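You operate a simulated robot arm through the tools that you are given. There is no shell and no other tool. Be economical: measure what you need, move in short steps, check, and stop when the job is done.

The job below is to be done with a simulated robot arm. You get a single attempt, and the scene is never put back.

JOB
Fit the green pad on the mop, wet it and wring it out.
Fine: stand it on the floor by the bucket, no wet trail, cupboard shut.

The check looks at the end state, three seconds after you hand in, the way a careful person would. Anything else that was tipped, shoved, dropped, spilled or broken makes it a failure.

ROBOT AND FRAMES
A 7-joint arm with a two-finger parallel gripper on a trunk, on a base that drives. Base frame: it is fixed to the floor where the robot stands at the start and does not move with it; the origin is under the middle of the robot, x ahead of it, y to its left, z up. Units: mm, rad, N and s.
With the tool pointing down near the work surface it reaches from about 260 to 500 mm from the robot's upright axis, wherever it stands. Its first joint turns from -2.897 to 2.897 rad. Places, roughly: blue mop pad, green mop pad, white mop pad [-500, -1250, 0]; tall cupboard door [400, 400, 1100]. Payload 3.91 kg.
The tool frame sits at the grasp point between the pads (the TCP): z along the fingers, y along the line on which they close. The tips reach 30 mm beyond it. Largest opening 110 mm; finger width 20, thickness 10; the body of the gripper, 48 by 112 mm, starts 55 mm behind the TCP.
Orientation is that of the tool frame in the base frame, as a unit quaternion [w, x, y, z]. With the fingers straight down and closing along the base's y, the tool's x points along the base's -x, its y along +y and its z along -z.

CONTROLS
- The arm moves only by the tool servo_tool. Its argument "targets" is a list of rows, each a list of 3 entries, a list of its own where there are three numbers: the shift along the tool's x, y, z in mm, then the turn, a rotation vector about the tool's x, y, z in rad, then the opening, from 0 (shut) to 1 (fully open). In form: [[[dx, dy, dz], [rx, ry, rz], jaw], ...]. A call has 1 to 12 rows; each row shifts and turns the commanded pose from where the row before left it, along the tool's axes as they then stand. Rows are played at 5 a second. More than 50 mm and 0.15 rad between two rows, or a gripper value outside its range, and nothing of the call is played. Where a pose cannot be reached the arm comes as near as it can. A force on the tool above 90 N (or 10 N above the force at the start of the call, whichever is more), or a blocked arm, ends the call early, and 0.2 s more pass. The fingers move at their own pace (about 153 mm/s each) and stop on an object; they squeeze with about 42 N. The grip force told is the motor's: it shows also when the fingers shut on nothing. Time passes only in rows, and 0.2 s behind the last, so rows that do not move let the fingers close. It gives the time, the measured TCP pose, the force on the tool (base axes), the opening and the grip force at its end, in the units of the frame above (readings bear some noise), with the torque about the TCP (base axes, N m) and any sound that the robot's microphone picked up.
- Cameras (640 x 400 px; columns grow to the right, rows downward): "scene" is now at [-38.4, 94.1, 1549.3]; the picture's right is [-0.82, -0.57, 0.00], its down [-0.49, 0.70, -0.51] and it looks along [0.29, -0.42, -0.86] (base axes); focal length 214 px, centre (320, 200). "wrist" rides on the gripper at [77, 7, -115] in the tool frame; the picture's right is [-0.09, 1.00, 0.00], its down [-0.80, -0.07, -0.59] and it looks along [-0.59, -0.05, 0.80] (tool axes); focal length 270 px, centre (320, 200). There is no depth. A picture from a camera that has moved, and an enlarged one, comes with that camera's place and axes in the base frame and with its lens.
- get_image(camera): a new picture of that camera. No time passes.
- raise_lower(by): slides the trunk up (or, below 0, down) by that many mm; the arm and the scene camera ride with it, the base frame stays. It gives what a move gives, with no picture.
- base_move(legs): drives the robot by 1 to 6 legs, each [ahead, turn to the left] in mm and rad, along the robot's own axes; the way and the turn of a leg run together, so that a leg with both is an arc; at most 1500 mm and 3.142 rad a leg. The arm and the cameras ride along, it lands a little off, and it stops where it bumps. It gives what a move gives.
- aim_head(pan, tilt): turns the head with the scene camera to pan (to the left, within 2.705 rad either way) and tilt (down, from -0.506 to 1.204), counted from straight ahead of the robot. It gives what a move gives.
- inspect(camera, box): a new picture of the part [left, top, right, bottom] of that camera's present view, enlarged. No time passes.
- close_job(): hands the job in; it is judged then, once.

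Work in short steps. Places have to be worked out from the pictures, the camera data and where the tool is seen: move nearer, look again, correct. Check each grasp and each placing, and mend what went wrong. You have 120 turns and 78 pictures in all, those below and enlarged ones among them. Open the gripper and draw the arm clear of the work before you hand the job in, unless the task says otherwise; then end with one line.

The tools are called after "Request:" by a JSON object that holds its "op" and its "data". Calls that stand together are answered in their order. servo_tool: Moves the arm, as the interface text tells. Its arguments: {"type":"object","properties":{"targets":{"type":"array","items":{"type":"array"}}},"required":["targets"]} The other tools are called the same way: raise_lower (by) slides the trunk up or down; base_move (legs) drives the base; aim_head (pan, tilt) turns the head that bears the scene camera; get_image (camera) takes a picture; inspect (camera, box) takes an enlarged picture of a part of a camera's view; close_job () hands the job in.

At the start:

```text
time: 0.0
ee_pos: [214.4, -352.8, 1000.0]
tcp_rot: [0.0, 0.0, 1.0, 0.0]
force: [0.3, 0.1, -0.1]
moment: [0.0, -0.03, 0.02]
gripper_width: 110.0
grip_force: 0.1
trunk travel left (down, up): [-550.0, 60.0]
robot x, y, heading: [1.6, -1.8, -0.005]
head pan, tilt: [-0.962, 1.033]
```

scene: 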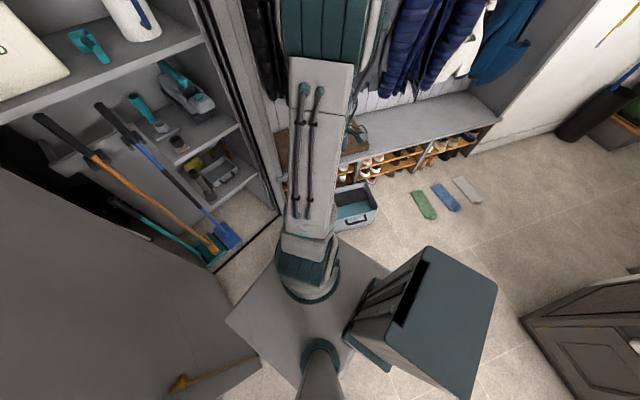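
wrist: 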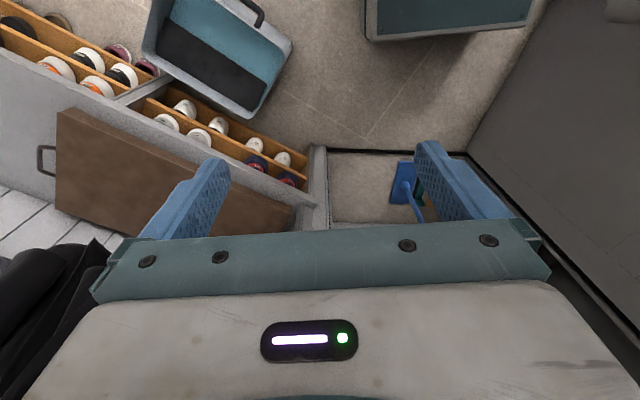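

The cupboard stands open with long-handled tools inside, a bucket and pads are on the floor. I take closer looks before moving.

Request:
{"op": "inspect", "data": {"camera": "scene", "box": [20, 50, 290, 280]}}

Request:
{"op": "inspect", "data": {"camera": "scene", "box": [320, 140, 520, 265]}}

```text
1.74 times, centred on (155, 165) of scene
camera zoom: at [-38.4, 94.1, 1549.3], right [-0.82, -0.57, 0.0], down [-0.49, 0.7, -0.51], along [0.29, -0.42, -0.86], focal length 373 px, centre (607, 261)
```

zoom: 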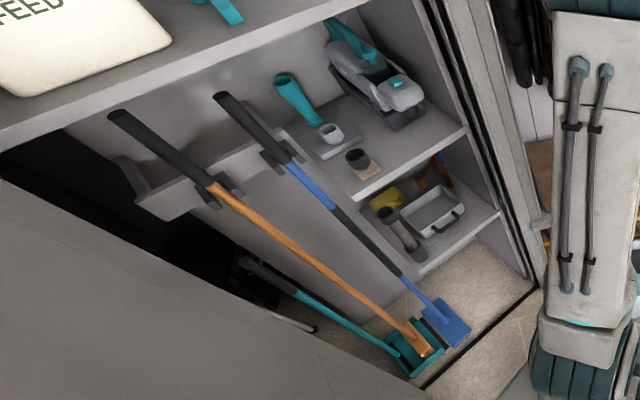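

```text
3.20 times, centred on (420, 202) of scene
camera zoom: at [-38.4, 94.1, 1549.3], right [-0.82, -0.57, 0.0], down [-0.49, 0.7, -0.51], along [0.29, -0.42, -0.86], focal length 686 px, centre (0, 192)
```

zoom: 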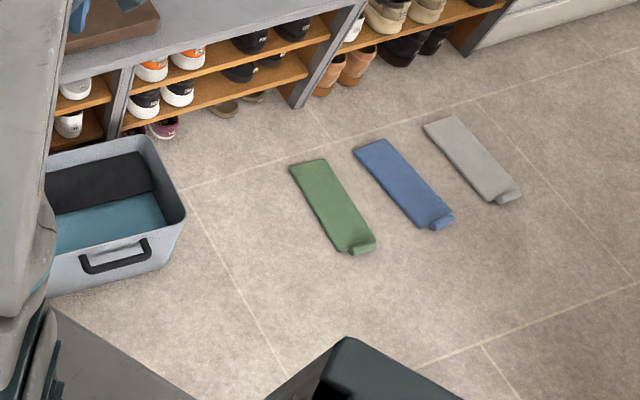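

The blue-handled flat mop seems to stand at about (870, 0), clipped near z≈990. I look at the cupboard and door straight on.

Request:
{"op": "aim_head", "data": {"pan": 0.0, "tilt": 0.7}}

Request:
{"op": "get_image", "data": {"camera": "scene"}}

Request:
{"op": "aim_head", "data": {"pan": 1.2, "tilt": 0.7}}

Request:
{"op": "get_image", "data": {"camera": "scene"}}

```text
time: 1.2
ee_pos: [211.7, -352.7, 1000.8]
tcp_rot: [0.0, 0.0, 1.0, 0.0]
force: [0.1, 0.4, 0.3]
moment: [-0.02, 0.02, 0.01]
gripper_width: 110.0
grip_force: 0.1
trunk travel left (down, up): [-550.0, 60.0]
robot x, y, heading: [1.3, -1.8, -0.004]
head pan, tilt: [0.0, 0.7]
```

```text
73 pictures are left
camera scene: at [7.8, 149.4, 1575.0], right [0.0, -1.0, 0.0], down [-0.64, 0.0, -0.76], along [0.76, 0.0, -0.64], focal length 214 px, centre (320, 200)
```

scene: 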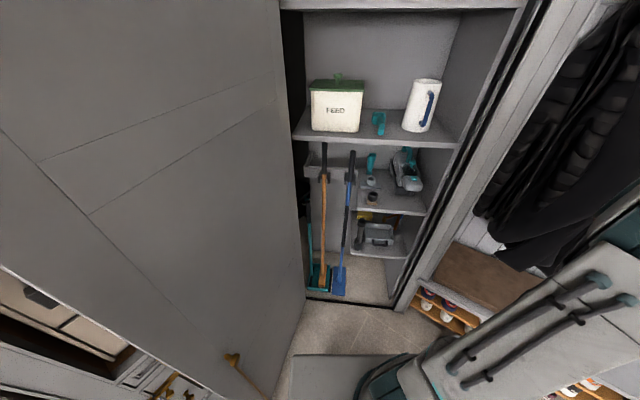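

```text
time: 2.6
ee_pos: [212.8, -352.6, 999.0]
tcp_rot: [0.0, 0.0, 1.0, 0.0]
force: [-1.3, 0.7, 0.2]
moment: [-0.01, 0.0, -0.02]
gripper_width: 110.0
grip_force: 0.0
trunk travel left (down, up): [-550.0, 60.0]
robot x, y, heading: [2.1, -0.4, 0.003]
head pan, tilt: [1.201, 0.7]
```

```text
72 pictures are left
camera scene: at [-46.3, 228.6, 1575.0], right [0.93, -0.36, 0.0], down [-0.23, -0.6, -0.76], along [0.28, 0.71, -0.64], focal length 214 px, centre (320, 200)
```

scene: 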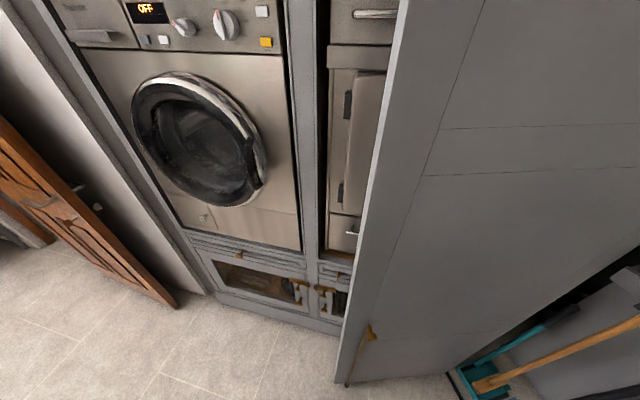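

Something brass hangs at the free edge of the door; I zoom on it.

Request:
{"op": "inspect", "data": {"camera": "scene", "box": [310, 280, 470, 400]}}

Request:
{"op": "aim_head", "data": {"pan": 1.0, "tilt": 1.1}}

Request:
{"op": "get_image", "data": {"camera": "scene"}}

```text
3.33 times, centred on (390, 340) of scene
camera zoom: at [-46.3, 228.6, 1575.0], right [0.93, -0.36, 0.0], down [-0.23, -0.6, -0.76], along [0.28, 0.71, -0.64], focal length 715 px, centre (87, -267)
```

zoom: 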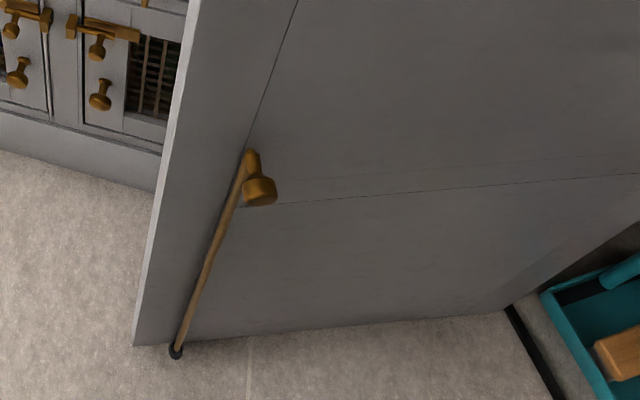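

```text
time: 3.5
ee_pos: [213.7, -352.6, 1001.1]
tcp_rot: [0.0, -0.001, 1.0, 0.0]
force: [0.2, -0.3, 0.1]
moment: [-0.02, -0.02, -0.01]
gripper_width: 110.0
grip_force: 0.0
trunk travel left (down, up): [-550.0, 60.0]
robot x, y, heading: [-0.8, -2.9, -0.001]
head pan, tilt: [1.0, 1.1]
```

```text
70 pictures are left
camera scene: at [-43.0, 202.6, 1545.1], right [0.84, -0.54, 0.0], down [-0.48, -0.75, -0.45], along [0.25, 0.38, -0.89], focal length 214 px, centre (320, 200)
```

scene: 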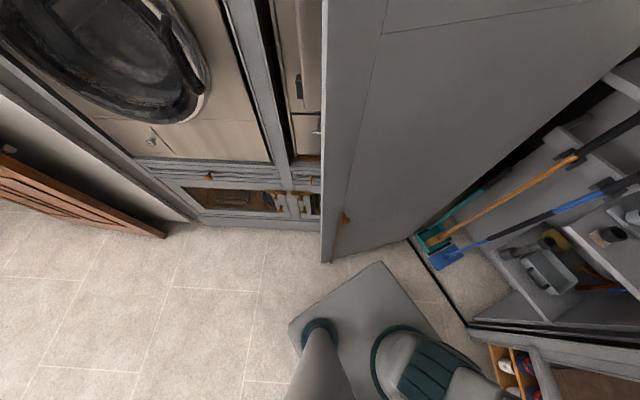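

The brass rod is a prop holding the door open. Now I look at the mop head and clip in detail.

Request:
{"op": "aim_head", "data": {"pan": -0.1, "tilt": 0.8}}

Request:
{"op": "inspect", "data": {"camera": "scene", "box": [240, 90, 400, 290]}}

Request:
{"op": "inspect", "data": {"camera": "scene", "box": [265, 190, 365, 280]}}

```text
time: 4.8
ee_pos: [213.3, -352.1, 1001.3]
tcp_rot: [0.0, 0.0, 1.0, 0.0]
force: [-0.7, -0.6, 0.2]
moment: [0.02, -0.03, 0.0]
gripper_width: 110.0
grip_force: 0.1
trunk travel left (down, up): [-550.0, 60.0]
robot x, y, heading: [-1.3, -2.0, 0.0]
head pan, tilt: [-0.099, 0.799]
```

```text
2.00 times, centred on (320, 190) of scene
camera zoom: at [3.2, 141.5, 1566.7], right [-0.1, -1.0, 0.0], down [-0.71, 0.07, -0.7], along [0.69, -0.07, -0.72], focal length 429 px, centre (320, 220)
```

zoom: 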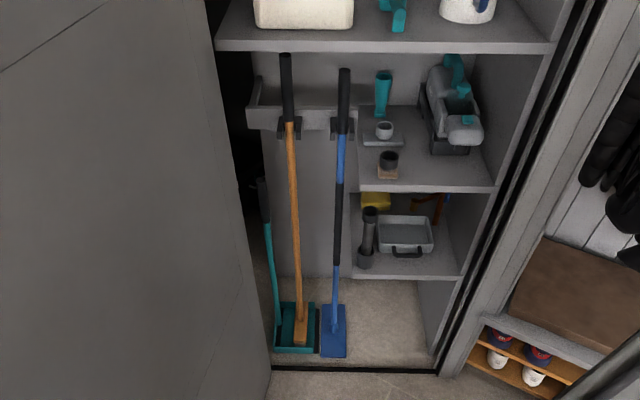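

```text
4.44 times, centred on (315, 235) of scene
camera zoom: at [3.2, 141.5, 1566.7], right [-0.1, -1.0, 0.0], down [-0.71, 0.07, -0.7], along [0.69, -0.07, -0.72], focal length 953 px, centre (342, 44)
```

zoom: 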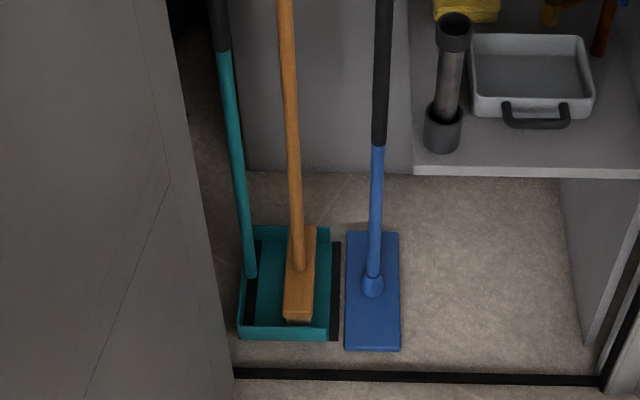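

Mop: flat head ~240×95 along x, handle vertical at about (868, 0), black sleeve z≈450–790, clip z≈980; broom handle at y≈114. I bring the arm to the front and then pitch the tool to horizontal.

Request:
{"op": "servo_tool", "data": {"targets": [[[-24, 44, 0], [0, 0, 0], 0.6], [[-24, 44, 0], [0, 0, 0], 0.6], [[-24, 44, 0], [0, 0, 0], 0.6], [[-24, 44, 0], [0, 0, 0], 0.6], [[-24, 44, 0], [0, 0, 0], 0.6], [[-24, 44, 0], [0, 0, 0], 0.6], [[-24, 44, 0], [0, 0, 0], 0.6], [[-24, 44, 0], [0, 0, 0], 0.6]]}}

Request:
{"op": "servo_tool", "data": {"targets": [[[0, 0, 0], [0, -0.1428, 0], 0.6], [[0, 0, 0], [0, -0.1428, 0], 0.6], [[0, 0, 0], [0, -0.1428, 0], 0.6], [[0, 0, 0], [0, -0.1428, 0], 0.6], [[0, 0, 0], [0, -0.1428, 0], 0.6], [[0, 0, 0], [0, -0.1428, 0], 0.6], [[0, 0, 0], [0, -0.1428, 0], 0.6], [[0, 0, 0], [0, -0.1428, 0], 0.6], [[0, 0, 0], [0, -0.1428, 0], 0.6], [[0, 0, 0], [0, -0.1428, 0], 0.6], [[0, 0, 0], [0, -0.1428, 0], 0.6]]}}

```text
refused: row 1 steps farther than a row can; nothing moved
```

```text
time: 7.2
ee_pos: [210.9, -352.5, 1000.3]
tcp_rot: [0.708, 0.001, 0.706, -0.002]
force: [0.3, -0.2, 0.9]
moment: [0.02, 0.02, 0.0]
gripper_width: 66.1
grip_force: 0.1
trunk travel left (down, up): [-550.0, 60.0]
robot x, y, heading: [1.8, -0.7, -0.004]
head pan, tilt: [-0.099, 0.799]
```

Tool is horizontal now (tool z = +x, tool x = down). Next bring it to the front.

Request:
{"op": "servo_tool", "data": {"targets": [[[0, 35, 24], [0, 0, 0], 0.6], [[0, 35, 24], [0, 0, 0], 0.6], [[0, 35, 24], [0, 0, 0], 0.6], [[0, 35, 24], [0, 0, 0], 0.6], [[0, 35, 24], [0, 0, 0], 0.6], [[0, 35, 24], [0, 0, 0], 0.6], [[0, 35, 24], [0, 0, 0], 0.6], [[0, 35, 24], [0, 0, 0], 0.6], [[0, 35, 24], [0, 0, 0], 0.6], [[0, 35, 24], [0, 0, 0], 0.6]]}}

Request:
{"op": "raise_lower", "data": {"by": -300}}

Request:
{"op": "get_image", "data": {"camera": "scene"}}

Request:
{"op": "get_image", "data": {"camera": "wrist"}}

```text
time: 9.4
ee_pos: [486.6, -87.3, 947.6]
tcp_rot: [0.708, -0.001, 0.707, 0.001]
force: [-0.1, -0.4, 0.3]
moment: [-0.01, 0.04, -0.04]
gripper_width: 66.0
grip_force: 0.0
out of reach, approached as far as the arm can: row 3, 4, 5, 6, 7, 8
trunk travel left (down, up): [-550.0, 60.0]
robot x, y, heading: [0.6, -0.2, -0.002]
head pan, tilt: [-0.099, 0.799]
```

```text
time: 12.4
ee_pos: [486.4, -89.0, 647.5]
tcp_rot: [0.707, 0.001, 0.707, -0.001]
force: [0.0, 0.5, -0.1]
moment: [0.0, 0.03, 0.01]
gripper_width: 66.2
grip_force: 0.1
trunk travel left (down, up): [-250.0, 360.0]
robot x, y, heading: [-1.8, 4.5, 0.001]
head pan, tilt: [-0.099, 0.799]
```

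```text
67 pictures are left
camera scene: at [3.2, 141.4, 1266.8], right [-0.1, -1.0, 0.0], down [-0.71, 0.07, -0.7], along [0.69, -0.07, -0.72], focal length 214 px, centre (320, 200)
```

scene: 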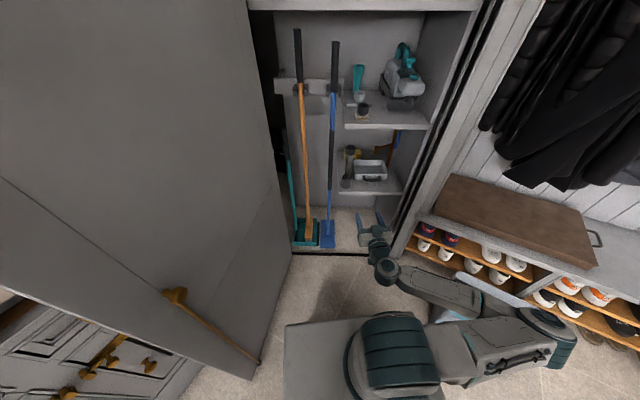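

```text
66 pictures are left
camera wrist: at [372.2, -82.1, 571.2], right [0.0, 1.0, 0.09], down [-0.59, -0.07, 0.8], along [0.8, -0.05, 0.59], focal length 270 px, centre (320, 200)
```

wrist: 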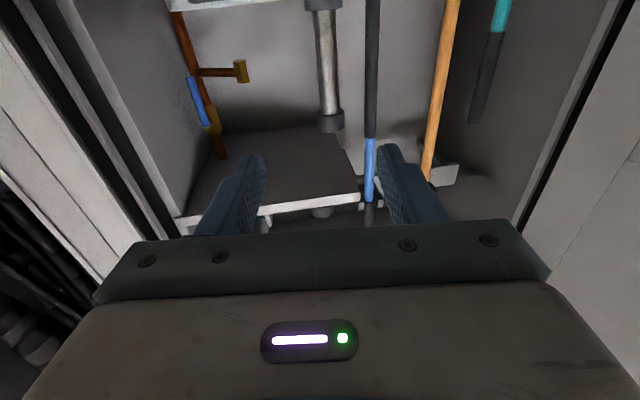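

The mop handle line is seen at y≈0, x≈868. I centre the tool on y=0 with a bit of raised forward reach, then drive ahead.

Request:
{"op": "servo_tool", "data": {"targets": [[[0, 30, 0], [0, 0, 0], 0.6], [[0, 30, 0], [0, 0, 0], 0.6], [[0, 28, 0], [0, 0, 0], 0.6], [[0, 0, 30], [0, 0, 0], 0.6], [[0, 0, 30], [0, 0, 0], 0.6], [[0, 0, 0], [0, 0, 0], 0.6]]}}

Request:
{"op": "base_move", "data": {"legs": [[230, 0]]}}

Request:
{"op": "get_image", "data": {"camera": "wrist"}}

Request:
{"op": "get_image", "data": {"camera": "scene"}}

```text
time: 13.8
ee_pos: [554.5, -2.6, 641.1]
tcp_rot: [0.707, 0.0, 0.707, 0.001]
force: [0.1, 0.4, -0.5]
moment: [0.02, -0.01, -0.03]
gripper_width: 66.2
grip_force: 0.0
out of reach, approached as far as the arm can: row 1, 2
trunk travel left (down, up): [-250.0, 360.0]
robot x, y, heading: [0.6, 0.5, -0.0]
head pan, tilt: [-0.099, 0.799]
```

```text
time: 15.6
ee_pos: [788.0, -2.9, 642.1]
tcp_rot: [0.706, 0.0, 0.708, 0.0]
force: [0.2, 0.0, 0.0]
moment: [-0.01, 0.0, -0.01]
gripper_width: 66.0
grip_force: 0.0
trunk travel left (down, up): [-250.0, 360.0]
robot x, y, heading: [233.9, -3.4, -0.002]
head pan, tilt: [-0.099, 0.799]
```

```text
65 pictures are left
camera wrist: at [673.7, 3.5, 565.9], right [0.0, 1.0, 0.09], down [-0.59, -0.07, 0.8], along [0.8, -0.05, 0.59], focal length 270 px, centre (320, 200)
```

wrist: 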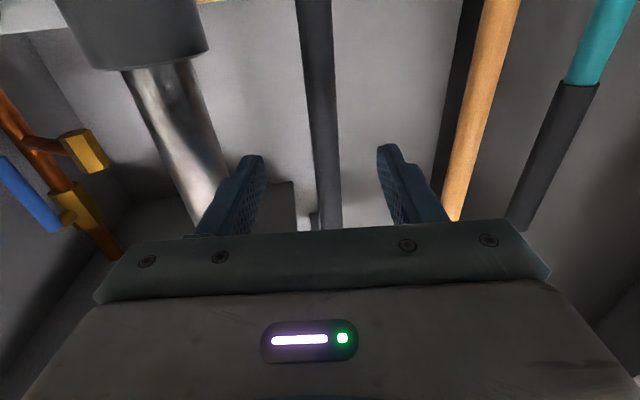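

```text
64 pictures are left
camera scene: at [237.8, 141.3, 1266.7], right [-0.1, -0.99, 0.0], down [-0.71, 0.07, -0.7], along [0.69, -0.07, -0.72], focal length 214 px, centre (320, 200)
```

scene: 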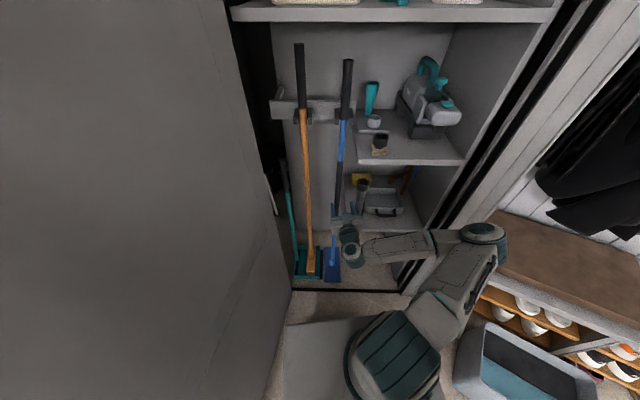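

Handle is centred between the fingers at y≈−2. I advance 80 mm and close.

Request:
{"op": "servo_tool", "data": {"targets": [[[0, 0, 20], [0, 0, 0], 0.6], [[0, 0, 20], [0, 0, 0], 0.6], [[0, 0, 20], [0, 0, 0], 0.6], [[0, 0, 18], [0, 0, 0], 0.6], [[0, 0, 0], [0, 0, 0], 0.6]]}}

Request:
{"op": "get_image", "data": {"camera": "wrist"}}

Request:
{"op": "inspect", "data": {"camera": "scene", "box": [280, 100, 440, 300]}}

```text
time: 16.8
ee_pos: [865.7, -2.9, 641.0]
tcp_rot: [0.707, 0.001, 0.707, 0.0]
force: [0.0, -0.1, -0.4]
moment: [0.03, -0.02, 0.03]
gripper_width: 65.8
grip_force: 0.0
trunk travel left (down, up): [-250.0, 360.0]
robot x, y, heading: [232.7, 2.2, 0.004]
head pan, tilt: [-0.099, 0.799]
```

```text
63 pictures are left
camera wrist: at [751.3, 3.6, 565.6], right [0.0, 1.0, 0.09], down [-0.59, -0.07, 0.8], along [0.8, -0.05, 0.59], focal length 270 px, centre (320, 200)
```

wrist: 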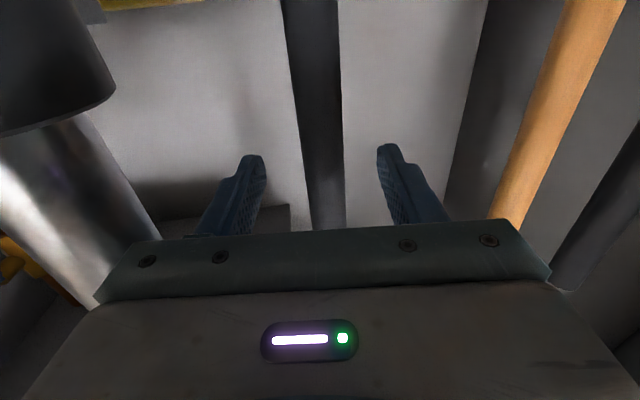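

```text
2.00 times, centred on (360, 200) of scene
camera zoom: at [237.9, 141.3, 1266.7], right [-0.1, -0.99, 0.0], down [-0.71, 0.07, -0.7], along [0.69, -0.07, -0.72], focal length 429 px, centre (240, 200)
```

zoom: 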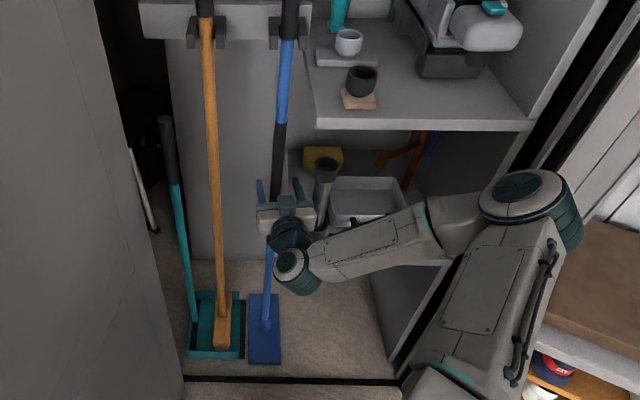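

Handle lies between the fingers (x≈870). I advance 5 mm and close.

Request:
{"op": "servo_tool", "data": {"targets": [[[0, 0, 5], [0, 0, 0], 0.6], [[0, 0, 0], [0, 0, 0], 0], [[0, 0, 0], [0, 0, 0], 0], [[0, 0, 0], [0, 0, 0], 0]]}}

```text
time: 17.8
ee_pos: [871.0, -2.8, 642.0]
tcp_rot: [0.707, 0.0, 0.707, 0.0]
force: [-0.9, 1.3, 0.9]
moment: [0.14, -0.11, 0.04]
gripper_width: 21.3
grip_force: 41.9
trunk travel left (down, up): [-250.0, 360.0]
robot x, y, heading: [229.1, 2.9, -0.003]
head pan, tilt: [-0.099, 0.799]
```

Gripped (21 mm). Lift slightly first, then pull out of the clip.

Request:
{"op": "servo_tool", "data": {"targets": [[[-8, 0, 0], [0, 0, 0], 0], [[-8, 0, 0], [0, 0, 0], 0], [[-8, 0, 0], [0, 0, 0], 0], [[0, 0, 0], [0, 0, 0], 0]]}}

Request:
{"op": "servo_tool", "data": {"targets": [[[0, 0, -10], [0, 0, 0], 0], [[0, 0, -10], [0, 0, 0], 0], [[0, 0, -10], [0, 0, 0], 0], [[0, 0, 0], [0, 0, 0], 0]]}}

Request:
{"op": "get_image", "data": {"camera": "scene"}}

```text
time: 18.8
ee_pos: [871.4, -2.5, 667.7]
tcp_rot: [0.707, 0.0, 0.708, 0.0]
force: [0.5, 0.1, -5.7]
moment: [0.01, 0.08, -0.04]
gripper_width: 21.2
grip_force: 42.3
trunk travel left (down, up): [-250.0, 360.0]
robot x, y, heading: [234.9, -1.6, -0.0]
head pan, tilt: [-0.099, 0.799]
```

```text
time: 19.8
ee_pos: [840.9, -2.9, 666.3]
tcp_rot: [0.707, 0.001, 0.708, 0.0]
force: [0.5, -0.7, -4.8]
moment: [-0.01, 0.07, -0.02]
gripper_width: 21.3
grip_force: 41.7
trunk travel left (down, up): [-250.0, 360.0]
robot x, y, heading: [230.4, 2.3, -0.01]
head pan, tilt: [-0.099, 0.799]
```

```text
61 pictures are left
camera scene: at [238.4, 141.3, 1266.7], right [-0.1, -0.99, 0.0], down [-0.71, 0.07, -0.7], along [0.69, -0.07, -0.72], focal length 214 px, centre (320, 200)
```

scene: 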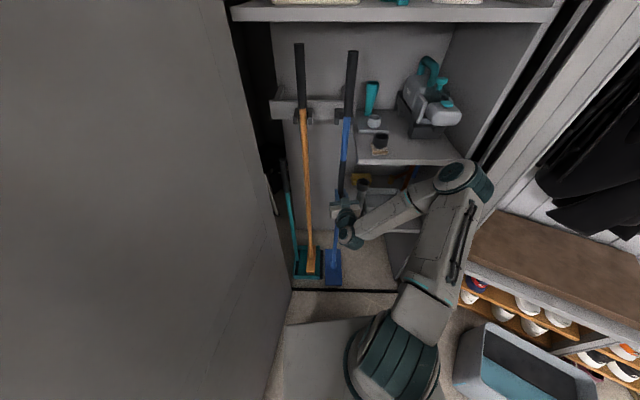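

Mop is free of the clip (≈0.55 kg). I raise it a bit more and back the base out.

Request:
{"op": "servo_tool", "data": {"targets": [[[-10, 0, -10], [0, 0, 0], 0], [[-10, 0, -10], [0, 0, 0], 0], [[0, 0, -20], [0, 0, 0], 0], [[0, 0, 0], [0, 0, 0], 0]]}}

Request:
{"op": "base_move", "data": {"legs": [[-400, 0]]}}

Request:
{"op": "aim_head", "data": {"pan": -2.0, "tilt": 0.6}}

Request:
{"op": "get_image", "data": {"camera": "scene"}}

```text
time: 20.8
ee_pos: [800.9, -3.0, 685.6]
tcp_rot: [0.707, 0.001, 0.707, -0.001]
force: [-0.2, -0.7, -5.0]
moment: [-0.01, 0.08, -0.03]
gripper_width: 21.7
grip_force: 41.9
trunk travel left (down, up): [-250.0, 360.0]
robot x, y, heading: [235.6, -0.1, -0.006]
head pan, tilt: [-0.099, 0.799]
```

```text
time: 23.3
ee_pos: [404.8, -0.6, 685.2]
tcp_rot: [0.707, -0.001, 0.707, 0.001]
force: [-0.1, -0.4, -5.6]
moment: [-0.01, 0.07, 0.01]
gripper_width: 21.4
grip_force: 41.7
trunk travel left (down, up): [-250.0, 360.0]
robot x, y, heading: [-164.1, -0.1, 0.004]
head pan, tilt: [-0.099, 0.799]
```

```text
time: 25.1
ee_pos: [404.3, -0.7, 685.8]
tcp_rot: [0.707, -0.002, 0.707, 0.002]
force: [-0.2, 0.1, -5.1]
moment: [0.02, 0.09, 0.02]
gripper_width: 21.5
grip_force: 41.6
trunk travel left (down, up): [-250.0, 360.0]
robot x, y, heading: [-162.5, -3.8, 0.007]
head pan, tilt: [-2.0, 0.6]
```

```text
60 pictures are left
camera scene: at [-275.5, 68.4, 1283.6], right [-0.91, 0.41, 0.0], down [0.23, 0.51, -0.83], along [-0.34, -0.75, -0.56], focal length 214 px, centre (320, 200)
```

scene: 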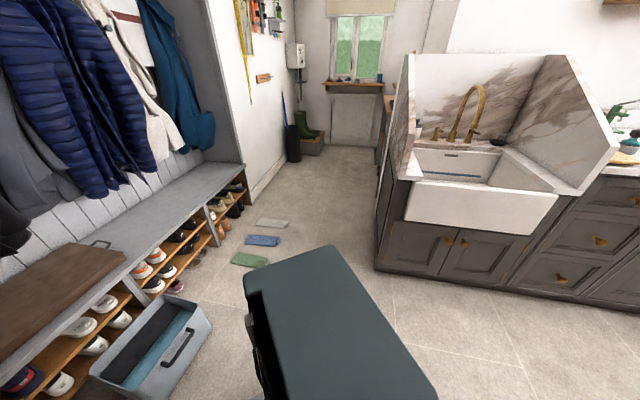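

Good overview: sink corner near (−1075,−676), pads at green (−243,−1150), blue (−367,−1305), bucket (≈230,−697). I go back, turn right, and drive along x≈−650 toward the pads, keeping the mop clear.

Request:
{"op": "raise_lower", "data": {"by": 40}}

Request:
{"op": "base_move", "data": {"legs": [[-490, 0], [0, -1.571], [450, 0]]}}

Request:
{"op": "aim_head", "data": {"pan": 0.5, "tilt": 0.75}}

Request:
{"op": "get_image", "data": {"camera": "scene"}}

```text
time: 26.0
ee_pos: [404.1, -1.2, 725.5]
tcp_rot: [0.707, -0.001, 0.707, 0.001]
force: [-0.3, -1.1, -4.5]
moment: [0.01, 0.08, 0.02]
gripper_width: 21.4
grip_force: 42.0
trunk travel left (down, up): [-290.0, 320.0]
robot x, y, heading: [-166.0, -2.4, 0.005]
head pan, tilt: [-2.0, 0.6]
```

```text
time: 35.0
ee_pos: [-648.6, -1012.6, 724.8]
tcp_rot: [0.502, 0.498, 0.502, -0.498]
force: [0.1, -0.6, -5.6]
moment: [0.1, -0.02, -0.01]
gripper_width: 21.3
grip_force: 42.4
trunk travel left (down, up): [-290.0, 320.0]
robot x, y, heading: [-653.4, -444.6, -1.568]
head pan, tilt: [-2.0, 0.6]
```

```text
time: 37.2
ee_pos: [-649.8, -1013.1, 725.4]
tcp_rot: [0.501, 0.5, 0.502, -0.498]
force: [0.0, 0.4, -7.0]
moment: [0.12, 0.02, -0.02]
gripper_width: 21.4
grip_force: 42.3
trunk travel left (down, up): [-290.0, 320.0]
robot x, y, heading: [-647.7, -445.7, -1.565]
head pan, tilt: [0.499, 0.75]
```

```text
59 pictures are left
camera scene: at [-461.0, -442.1, 1310.7], right [-0.88, -0.48, 0.0], down [-0.33, 0.6, -0.73], along [0.35, -0.64, -0.68], focal length 214 px, centre (320, 200)
```

scene: 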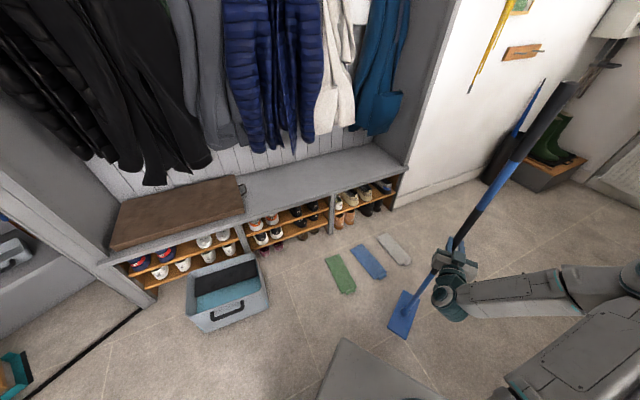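

Good vantage on pads and bucket; I zoom for geometry.

Request:
{"op": "inspect", "data": {"camera": "scene", "box": [310, 220, 430, 310]}}

Request:
{"op": "inspect", "data": {"camera": "scene", "box": [175, 235, 285, 345]}}

```text
4.44 times, centred on (370, 265) of scene
camera zoom: at [-461.0, -442.1, 1310.7], right [-0.88, -0.48, 0.0], down [-0.33, 0.6, -0.73], along [0.35, -0.64, -0.68], focal length 953 px, centre (98, -89)
```

zoom: 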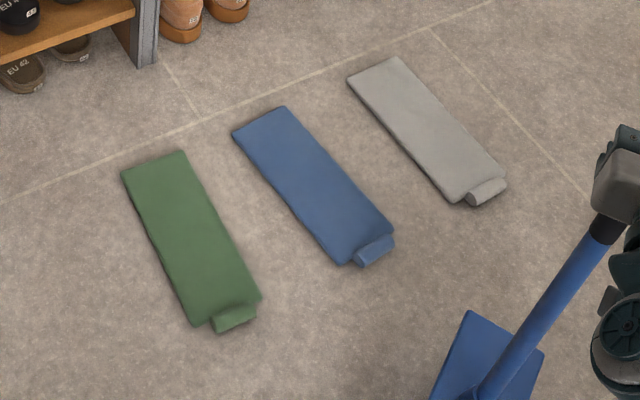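

```text
3.64 times, centred on (230, 290) of scene
camera zoom: at [-461.0, -442.1, 1310.7], right [-0.88, -0.48, 0.0], down [-0.33, 0.6, -0.73], along [0.35, -0.64, -0.68], focal length 780 px, centre (647, -127)
```

zoom: 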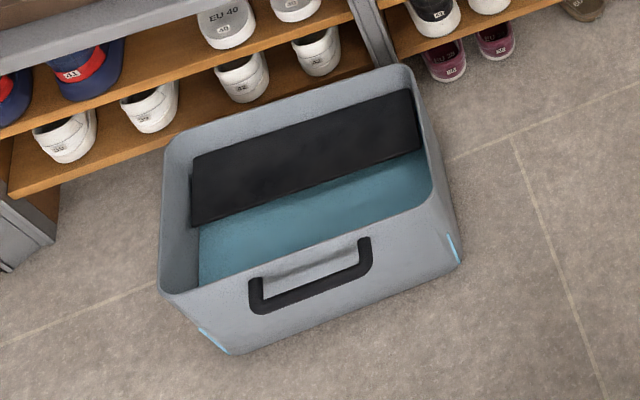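

Green pad: centre ≈(−235,−1124), 256×108, long axis at −0.71 rad. Bucket centre ≈(229,−662), long axis ≈51°. I drive to put the mop over the green pad with the right heading.

Request:
{"op": "base_move", "data": {"legs": [[309, 0], [0, 0.857]]}}

Request:
{"op": "aim_head", "data": {"pan": 0.1, "tilt": 0.95}}

Request:
{"op": "get_image", "data": {"camera": "scene"}}

Request:
{"op": "get_image", "data": {"camera": "wrist"}}

```text
time: 41.6
ee_pos: [-216.1, -1118.9, 724.6]
tcp_rot: [0.664, 0.242, 0.664, -0.242]
force: [0.3, 0.0, -5.2]
moment: [0.05, 0.09, -0.02]
gripper_width: 21.4
grip_force: 41.7
trunk travel left (down, up): [-290.0, 320.0]
robot x, y, heading: [-646.9, -757.0, -0.694]
head pan, tilt: [0.499, 0.75]
```

```text
time: 42.4
ee_pos: [-215.3, -1119.2, 725.4]
tcp_rot: [0.664, 0.243, 0.665, -0.242]
force: [-0.1, -0.8, -5.1]
moment: [0.06, 0.1, -0.03]
gripper_width: 21.5
grip_force: 42.1
trunk travel left (down, up): [-290.0, 320.0]
robot x, y, heading: [-647.8, -755.9, -0.696]
head pan, tilt: [0.099, 0.949]
```

```text
56 pictures are left
camera scene: at [-550.7, -631.0, 1295.2], right [-0.56, -0.83, 0.0], down [-0.67, 0.46, -0.58], along [0.48, -0.33, -0.81], focal length 214 px, centre (320, 200)
```

scene: 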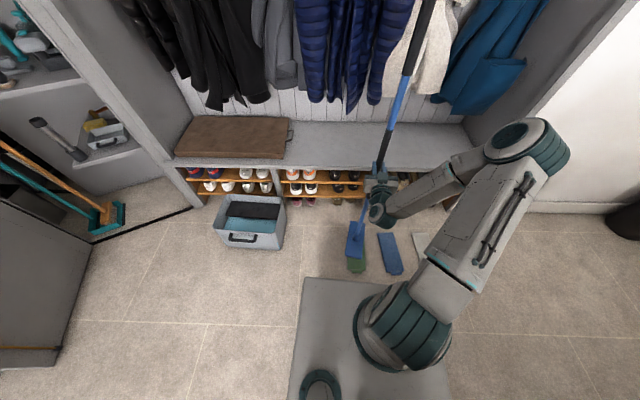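

```text
55 pictures are left
camera wrist: at [-298.9, -1040.5, 649.3], right [0.64, 0.76, 0.09], down [-0.5, 0.33, 0.8], along [0.58, -0.56, 0.59], focal length 270 px, centre (320, 200)
```

wrist: 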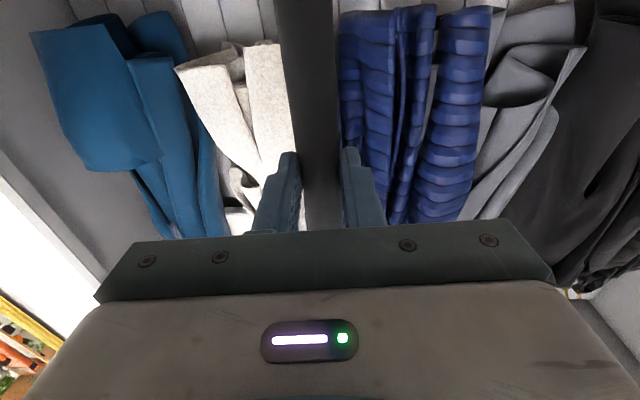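

I zoom on the mop head over the pad.

Request:
{"op": "inspect", "data": {"camera": "scene", "box": [320, 200, 420, 290]}}

```text
4.44 times, centred on (370, 245) of scene
camera zoom: at [-550.7, -631.0, 1295.2], right [-0.56, -0.83, 0.0], down [-0.67, 0.46, -0.58], along [0.48, -0.33, -0.81], focal length 953 px, centre (98, 0)
```

zoom: 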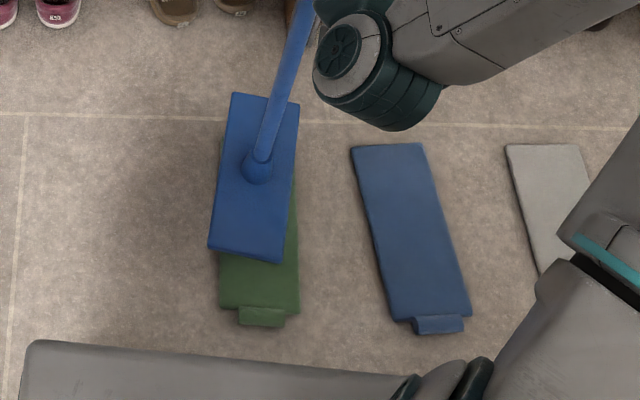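

Head axis is ≈−46.5° vs pad −40.4°, and the head centre is ≈(−204,−1127). I shift back, sideways and yaw +0.105, then lower 55 mm and check.

Request:
{"op": "servo_tool", "data": {"targets": [[[0, -10, -13], [0, 0, 0], 0], [[0, -10, -13], [0, 0, 0], 0], [[0, 0, 0], [-0.053, 0, 0], 0], [[0, 0, 0], [-0.053, 0, 0], 0], [[18, 0, 0], [0, 0, 0], 0], [[18, 0, 0], [0, 0, 0], 0], [[18, 0, 0], [0, 0, 0], 0], [[0, 0, 0], [0, 0, 0], 0]]}}

Request:
{"op": "inspect", "data": {"camera": "scene", "box": [320, 200, 420, 290]}}

```text
time: 44.2
ee_pos: [-250.4, -1117.6, 671.0]
tcp_rot: [0.677, 0.206, 0.676, -0.206]
force: [0.8, 0.0, -6.3]
moment: [0.05, 0.08, -0.02]
gripper_width: 21.4
grip_force: 41.9
trunk travel left (down, up): [-290.0, 320.0]
robot x, y, heading: [-649.9, -755.9, -0.695]
head pan, tilt: [0.099, 0.949]
```

```text
4.44 times, centred on (370, 245) of scene
camera zoom: at [-550.7, -631.1, 1295.2], right [-0.56, -0.83, 0.0], down [-0.67, 0.46, -0.58], along [0.48, -0.33, -0.81], focal length 953 px, centre (98, 0)
```

zoom: 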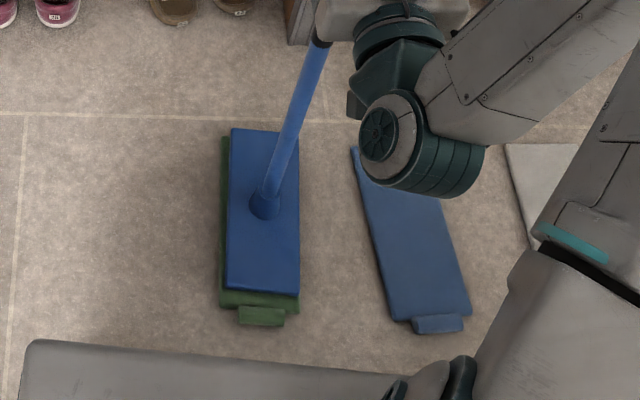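

Head centre (−234,−1127), angle −40.7°: aligned with the pad within 3 mm. I lower onto it and press.

Request:
{"op": "servo_tool", "data": {"targets": [[[8, 0, 0], [0, 0, 0], 0], [[6, 0, 0], [0, 0, 0], 0], [[4, 0, 0], [0, 0, 0], 0], [[4, 0, 0], [0, 0, 0], 0], [[3, 0, 0], [0, 0, 0], 0], [[0, 0, 0], [0, 0, 0], 0]]}}

```text
time: 45.6
ee_pos: [-249.9, -1117.8, 654.4]
tcp_rot: [0.683, 0.205, 0.669, -0.21]
force: [1.4, -1.7, 59.2]
moment: [-0.44, -0.67, 0.19]
gripper_width: 21.4
grip_force: 41.8
trunk travel left (down, up): [-290.0, 320.0]
robot x, y, heading: [-648.1, -752.7, -0.702]
head pan, tilt: [0.099, 0.949]
```

Pressed with ~60 N. I lift and check whether the pad came along.

Request:
{"op": "servo_tool", "data": {"targets": [[[-10, 0, 0], [0, 0, 0], 0], [[-20, 0, 0], [0, 0, 0], 0], [[-20, 0, 0], [0, 0, 0], 0], [[-20, 0, 0], [0, 0, 0], 0], [[-20, 0, 0], [0, 0, 0], 0], [[0, 0, 0], [0, 0, 0], 0]]}}

Request:
{"op": "inspect", "data": {"camera": "scene", "box": [320, 200, 420, 290]}}

```text
time: 47.0
ee_pos: [-247.9, -1118.1, 737.7]
tcp_rot: [0.676, 0.206, 0.677, -0.205]
force: [0.4, 0.5, -5.3]
moment: [0.1, 0.1, -0.01]
gripper_width: 21.7
grip_force: 42.1
trunk travel left (down, up): [-290.0, 320.0]
robot x, y, heading: [-649.1, -755.5, -0.698]
head pan, tilt: [0.099, 0.949]
```

```text
4.44 times, centred on (370, 245) of scene
camera zoom: at [-550.8, -630.9, 1295.2], right [-0.56, -0.83, 0.0], down [-0.67, 0.46, -0.58], along [0.48, -0.33, -0.81], focal length 953 px, centre (98, 0)
```

zoom: 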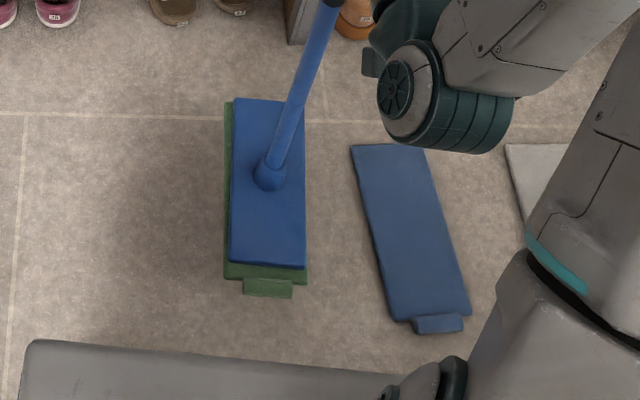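

The pad came up with the mop. Now I raise the trunk so it clears the bucket rim, and yaw the tool left by 1.6 rad so the head lies along the bucket's long axis.

Request:
{"op": "raise_lower", "data": {"by": 230}}

Request:
{"op": "servo_tool", "data": {"targets": [[[0, 0, 0], [-0.145, 0, 0], 0], [[0, 0, 0], [-0.145, 0, 0], 0], [[0, 0, 0], [-0.145, 0, 0], 0], [[0, 0, 0], [-0.145, 0, 0], 0], [[0, 0, 0], [-0.145, 0, 0], 0], [[0, 0, 0], [-0.145, 0, 0], 0], [[0, 0, 0], [0, 0, 0], 0]]}}

Request:
{"op": "get_image", "data": {"camera": "scene"}}

```text
time: 49.5
ee_pos: [-245.7, -1117.1, 967.6]
tcp_rot: [0.676, 0.206, 0.677, -0.206]
force: [-0.4, -0.3, -6.8]
moment: [0.11, 0.1, 0.03]
gripper_width: 21.3
grip_force: 42.7
trunk travel left (down, up): [-520.0, 90.0]
robot x, y, heading: [-648.1, -756.9, -0.699]
head pan, tilt: [0.099, 0.949]
```

```text
time: 51.1
ee_pos: [-247.8, -1118.2, 966.1]
tcp_rot: [0.7, -0.098, 0.701, 0.1]
force: [0.4, 0.2, -6.7]
moment: [-0.05, 0.12, 0.0]
gripper_width: 21.3
grip_force: 42.6
trunk travel left (down, up): [-520.0, 90.0]
robot x, y, heading: [-646.8, -752.9, -0.701]
head pan, tilt: [0.099, 0.949]
```

```text
51 pictures are left
camera scene: at [-550.7, -631.2, 1525.2], right [-0.56, -0.83, 0.0], down [-0.67, 0.46, -0.58], along [0.48, -0.33, -0.81], focal length 214 px, centre (320, 200)
```

scene: 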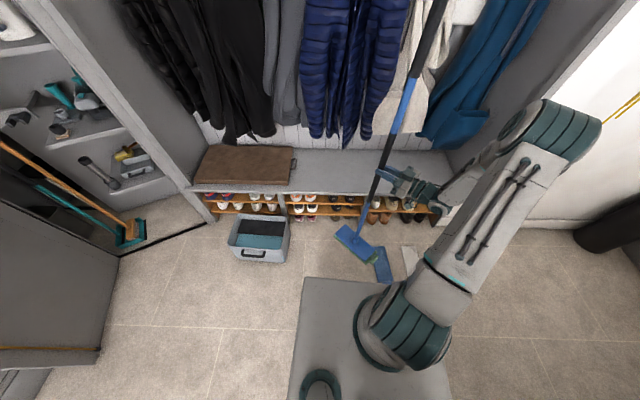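

Works well; I finish the yaw.

Request:
{"op": "servo_tool", "data": {"targets": [[[0, 0, 0], [-0.145, 0, 0], 0], [[0, 0, 0], [-0.145, 0, 0], 0], [[0, 0, 0], [-0.145, 0, 0], 0], [[0, 0, 0], [-0.145, 0, 0], 0], [[0, 0, 0], [-0.145, 0, 0], 0], [[0, 0, 0], [0, 0, 0], 0]]}}

Request:
{"op": "get_image", "data": {"camera": "scene"}}

Request:
{"op": "inspect", "data": {"camera": "scene", "box": [215, 200, 305, 275]}}

```text
time: 52.5
ee_pos: [-247.7, -1118.2, 965.6]
tcp_rot: [0.619, -0.341, 0.62, 0.341]
force: [0.0, 0.3, -5.8]
moment: [-0.17, 0.04, -0.02]
gripper_width: 21.7
grip_force: 41.7
trunk travel left (down, up): [-520.0, 90.0]
robot x, y, heading: [-646.8, -753.7, -0.694]
head pan, tilt: [0.099, 0.949]
```

```text
50 pictures are left
camera scene: at [-550.6, -631.2, 1525.2], right [-0.56, -0.83, 0.0], down [-0.67, 0.46, -0.58], along [0.48, -0.33, -0.81], focal length 214 px, centre (320, 200)
```

scene: 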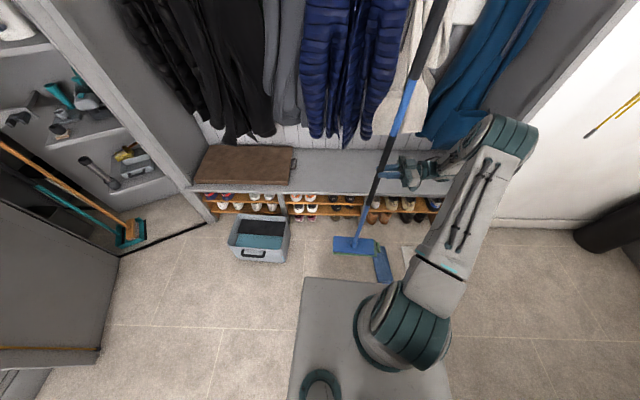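

```text
5.33 times, centred on (260, 238) of scene
camera zoom: at [-550.6, -631.2, 1525.2], right [-0.56, -0.83, 0.0], down [-0.67, 0.46, -0.58], along [0.48, -0.33, -0.81], focal length 1144 px, centre (640, 0)
```

zoom: 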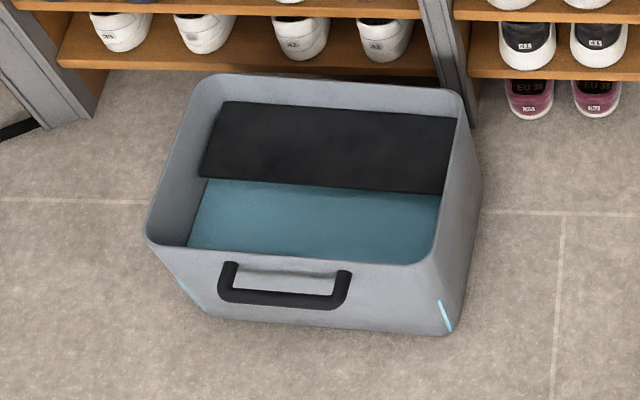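

Head is at ≈51°. I drive around to stand in front of the bucket: turn left, drive, turn back.

Request:
{"op": "base_move", "data": {"legs": [[0, 1.833], [660, 0], [0, -1.833]]}}

Request:
{"op": "aim_head", "data": {"pan": 0.0, "tilt": 1.0}}

Request:
{"op": "get_image", "data": {"camera": "scene"}}

```text
time: 64.9
ee_pos: [41.9, -515.3, 966.4]
tcp_rot: [0.618, -0.341, 0.619, 0.344]
force: [-0.3, 0.4, -5.9]
moment: [-0.13, 0.05, 0.02]
gripper_width: 21.5
grip_force: 41.9
trunk travel left (down, up): [-520.0, 90.0]
robot x, y, heading: [-361.0, -155.4, -0.686]
head pan, tilt: [0.099, 0.949]
```

```text
time: 65.5
ee_pos: [43.9, -515.2, 966.5]
tcp_rot: [0.618, -0.343, 0.618, 0.344]
force: [0.1, -0.3, -6.7]
moment: [-0.14, 0.05, 0.03]
gripper_width: 21.6
grip_force: 41.6
trunk travel left (down, up): [-520.0, 90.0]
robot x, y, heading: [-361.7, -156.2, -0.684]
head pan, tilt: [0.0, 1.0]
```

```text
48 pictures are left
camera scene: at [-272.2, -36.7, 1521.6], right [-0.63, -0.77, 0.0], down [-0.65, 0.53, -0.54], along [0.42, -0.34, -0.84], focal length 214 px, centre (320, 200)
```

scene: 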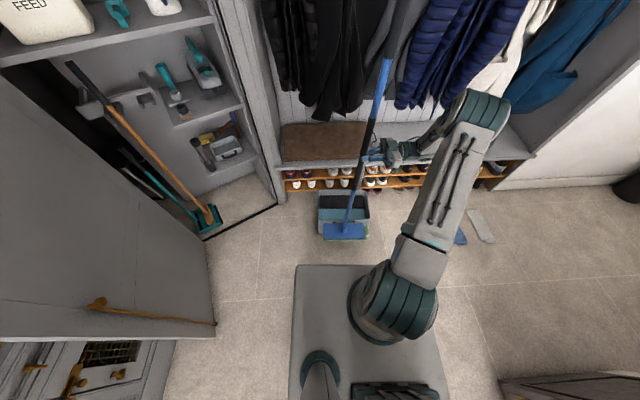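

Request:
{"op": "inspect", "data": {"camera": "scene", "box": [300, 180, 390, 250]}}

```text
5.71 times, centred on (345, 215) of scene
camera zoom: at [-272.2, -36.7, 1521.6], right [-0.63, -0.77, 0.0], down [-0.65, 0.53, -0.54], along [0.42, -0.34, -0.84], focal length 1226 px, centre (177, 114)
```

zoom: 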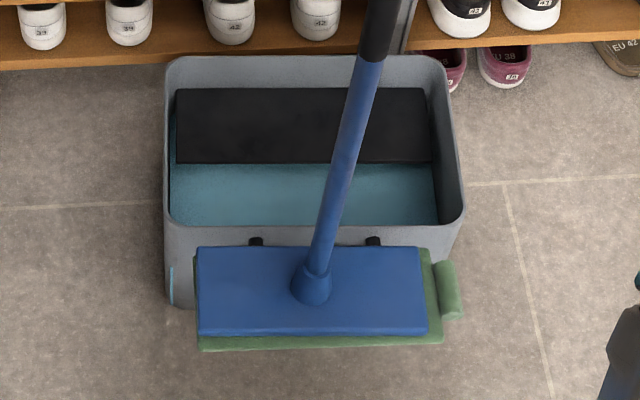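

Bucket geometry (two-view): rim ≈360×237 at z≈218, wringer plate at z≈160 on the bench side, water z≈115 on the room side. I check the grip with the wrist camera before dipping.

Request:
{"op": "get_image", "data": {"camera": "wrist"}}

Request:
{"op": "inspect", "data": {"camera": "scene", "box": [340, 130, 420, 190]}}

```text
46 pictures are left
camera wrist: at [-23.0, -610.1, 889.7], right [-0.85, 0.53, 0.09], down [-0.25, -0.54, 0.8], along [0.47, 0.65, 0.59], focal length 270 px, centre (320, 200)
```

wrist: 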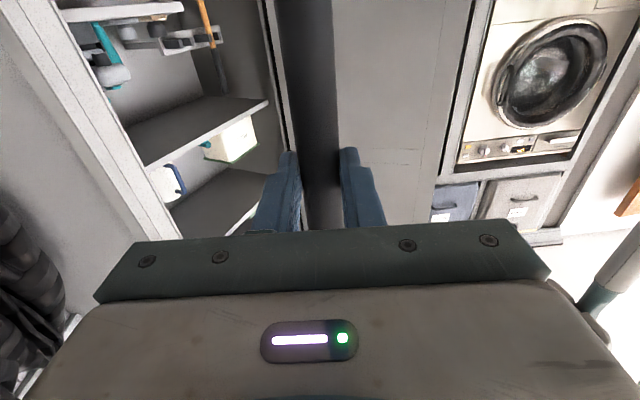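

```text
6.67 times, centred on (380, 160) of scene
camera zoom: at [-272.2, -36.7, 1521.6], right [-0.63, -0.77, 0.0], down [-0.65, 0.53, -0.54], along [0.42, -0.34, -0.84], focal length 1430 px, centre (-80, 467)
```

zoom: 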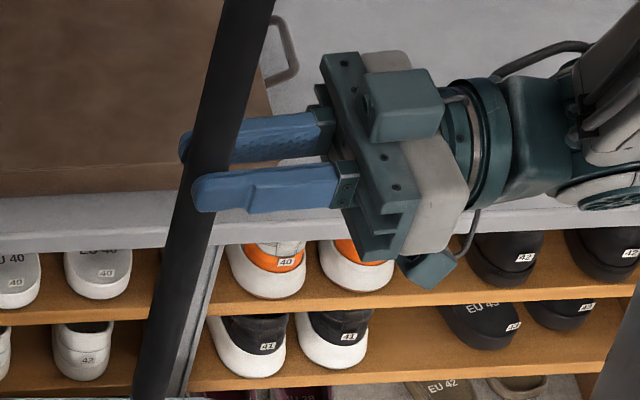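

The handle sits ~20 mm ahead of the TCP, firmly gripped and vertical. Head centre ≈(56,−484), needs ≈205 mm toward the bench to sit over the open water half; I drive 190 ahead and check.

Request:
{"op": "base_move", "data": {"legs": [[190, 0]]}}

Request:
{"op": "aim_head", "data": {"pan": 0.0, "tilt": 1.2}}

Request:
{"op": "get_image", "data": {"camera": "scene"}}

Request:
{"op": "inspect", "data": {"camera": "scene", "box": [290, 140, 400, 225]}}

```text
time: 67.1
ee_pos: [189.9, -634.3, 966.7]
tcp_rot: [0.618, -0.343, 0.618, 0.344]
force: [-0.3, 0.3, -5.8]
moment: [-0.11, 0.04, 0.0]
gripper_width: 21.6
grip_force: 41.9
trunk travel left (down, up): [-520.0, 90.0]
robot x, y, heading: [-217.9, -275.6, -0.683]
head pan, tilt: [0.0, 1.0]
```

```text
time: 67.8
ee_pos: [189.7, -634.5, 965.4]
tcp_rot: [0.617, -0.344, 0.618, 0.345]
force: [-0.7, -0.3, -6.4]
moment: [-0.09, 0.06, 0.03]
gripper_width: 21.6
grip_force: 42.1
trunk travel left (down, up): [-520.0, 90.0]
robot x, y, heading: [-217.9, -273.6, -0.683]
head pan, tilt: [0.0, 1.201]
```

```text
44 pictures are left
camera scene: at [-137.4, -147.1, 1509.0], right [-0.63, -0.77, 0.0], down [-0.72, 0.59, -0.36], along [0.28, -0.23, -0.93], focal length 214 px, centre (320, 200)
```

scene: 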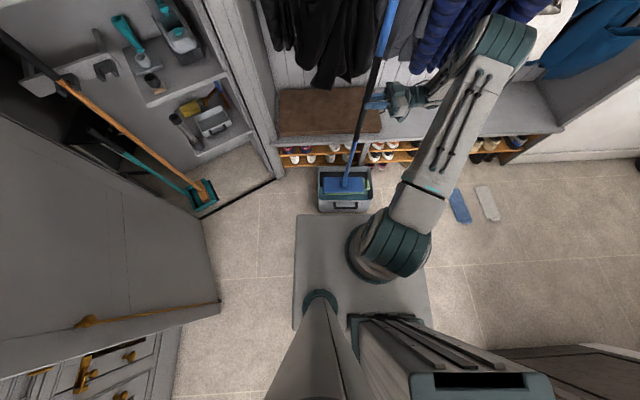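

```text
4.71 times, centred on (345, 182) of scene
camera zoom: at [-137.4, -147.1, 1509.0], right [-0.63, -0.77, 0.0], down [-0.72, 0.59, -0.36], along [0.28, -0.23, -0.93], focal length 1009 px, centre (202, 282)
```

zoom: 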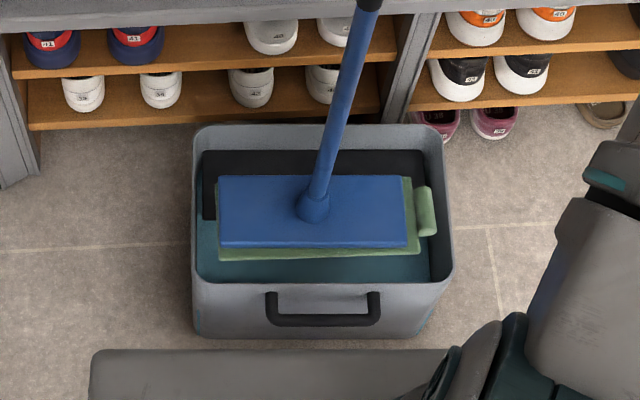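

Clear view: the opening spans ≈505–624 forward of the camera, head centre at ≈549. I shift 12 mm toward the bench and lower to just above the rim.

Request:
{"op": "servo_tool", "data": {"targets": [[[0, -12, 0], [0, 0, 0], 0], [[0, 0, 0], [0, 0, 0], 0]]}}

Request:
{"op": "raise_lower", "data": {"by": -85}}

Request:
{"op": "inspect", "data": {"camera": "scene", "box": [290, 140, 400, 225]}}

```text
time: 68.4
ee_pos: [197.9, -641.3, 966.6]
tcp_rot: [0.618, -0.344, 0.618, 0.344]
force: [0.1, 0.3, -6.3]
moment: [-0.09, 0.05, -0.04]
gripper_width: 21.2
grip_force: 42.2
trunk travel left (down, up): [-520.0, 90.0]
robot x, y, heading: [-218.5, -273.1, -0.685]
head pan, tilt: [0.0, 1.201]
```

```text
time: 69.6
ee_pos: [200.1, -641.8, 882.1]
tcp_rot: [0.618, -0.343, 0.618, 0.344]
force: [-0.3, 0.8, -6.4]
moment: [-0.15, 0.08, 0.01]
gripper_width: 21.6
grip_force: 42.1
trunk travel left (down, up): [-435.0, 175.0]
robot x, y, heading: [-215.3, -275.3, -0.686]
head pan, tilt: [0.0, 1.201]
```

```text
4.71 times, centred on (345, 182) of scene
camera zoom: at [-137.5, -147.0, 1424.0], right [-0.63, -0.77, 0.0], down [-0.72, 0.59, -0.36], along [0.28, -0.23, -0.93], focal length 1009 px, centre (202, 282)
```

zoom: 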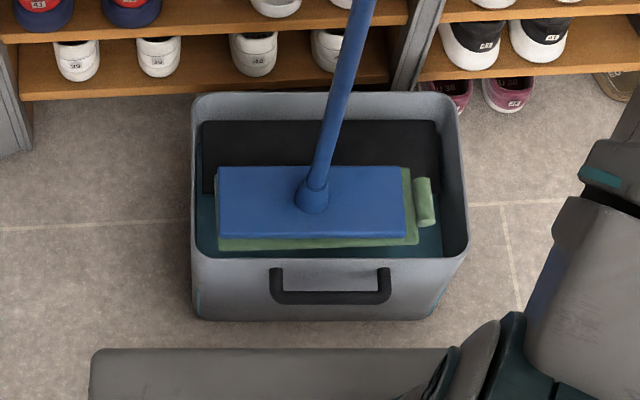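

Pad spans ≈506–621, opening ≈502–622: snug but centred. I lower gently with the arm and watch the force.

Request:
{"op": "servo_tool", "data": {"targets": [[[10, 0, 0], [0, 0, 0], 0], [[10, 0, 0], [0, 0, 0], 0], [[10, 0, 0], [0, 0, 0], 0], [[10, 0, 0], [0, 0, 0], 0], [[8, 0, 0], [0, 0, 0], 0], [[0, 0, 0], [0, 0, 0], 0]]}}

Request:
{"op": "inspect", "data": {"camera": "scene", "box": [290, 140, 400, 225]}}

```text
time: 71.0
ee_pos: [200.4, -639.4, 833.8]
tcp_rot: [0.617, -0.343, 0.618, 0.345]
force: [-0.5, -0.7, -6.8]
moment: [-0.12, 0.06, 0.03]
gripper_width: 21.4
grip_force: 42.2
trunk travel left (down, up): [-435.0, 175.0]
robot x, y, heading: [-219.3, -278.1, -0.689]
head pan, tilt: [0.0, 1.201]
```

```text
4.71 times, centred on (345, 182) of scene
camera zoom: at [-137.4, -147.1, 1424.0], right [-0.63, -0.77, 0.0], down [-0.72, 0.59, -0.36], along [0.28, -0.23, -0.93], focal length 1009 px, centre (202, 282)
```

zoom: 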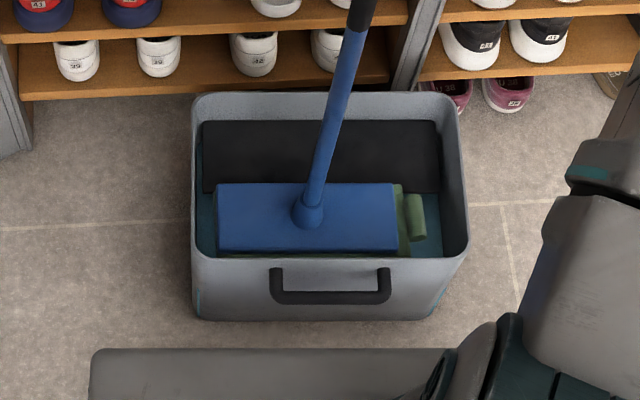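

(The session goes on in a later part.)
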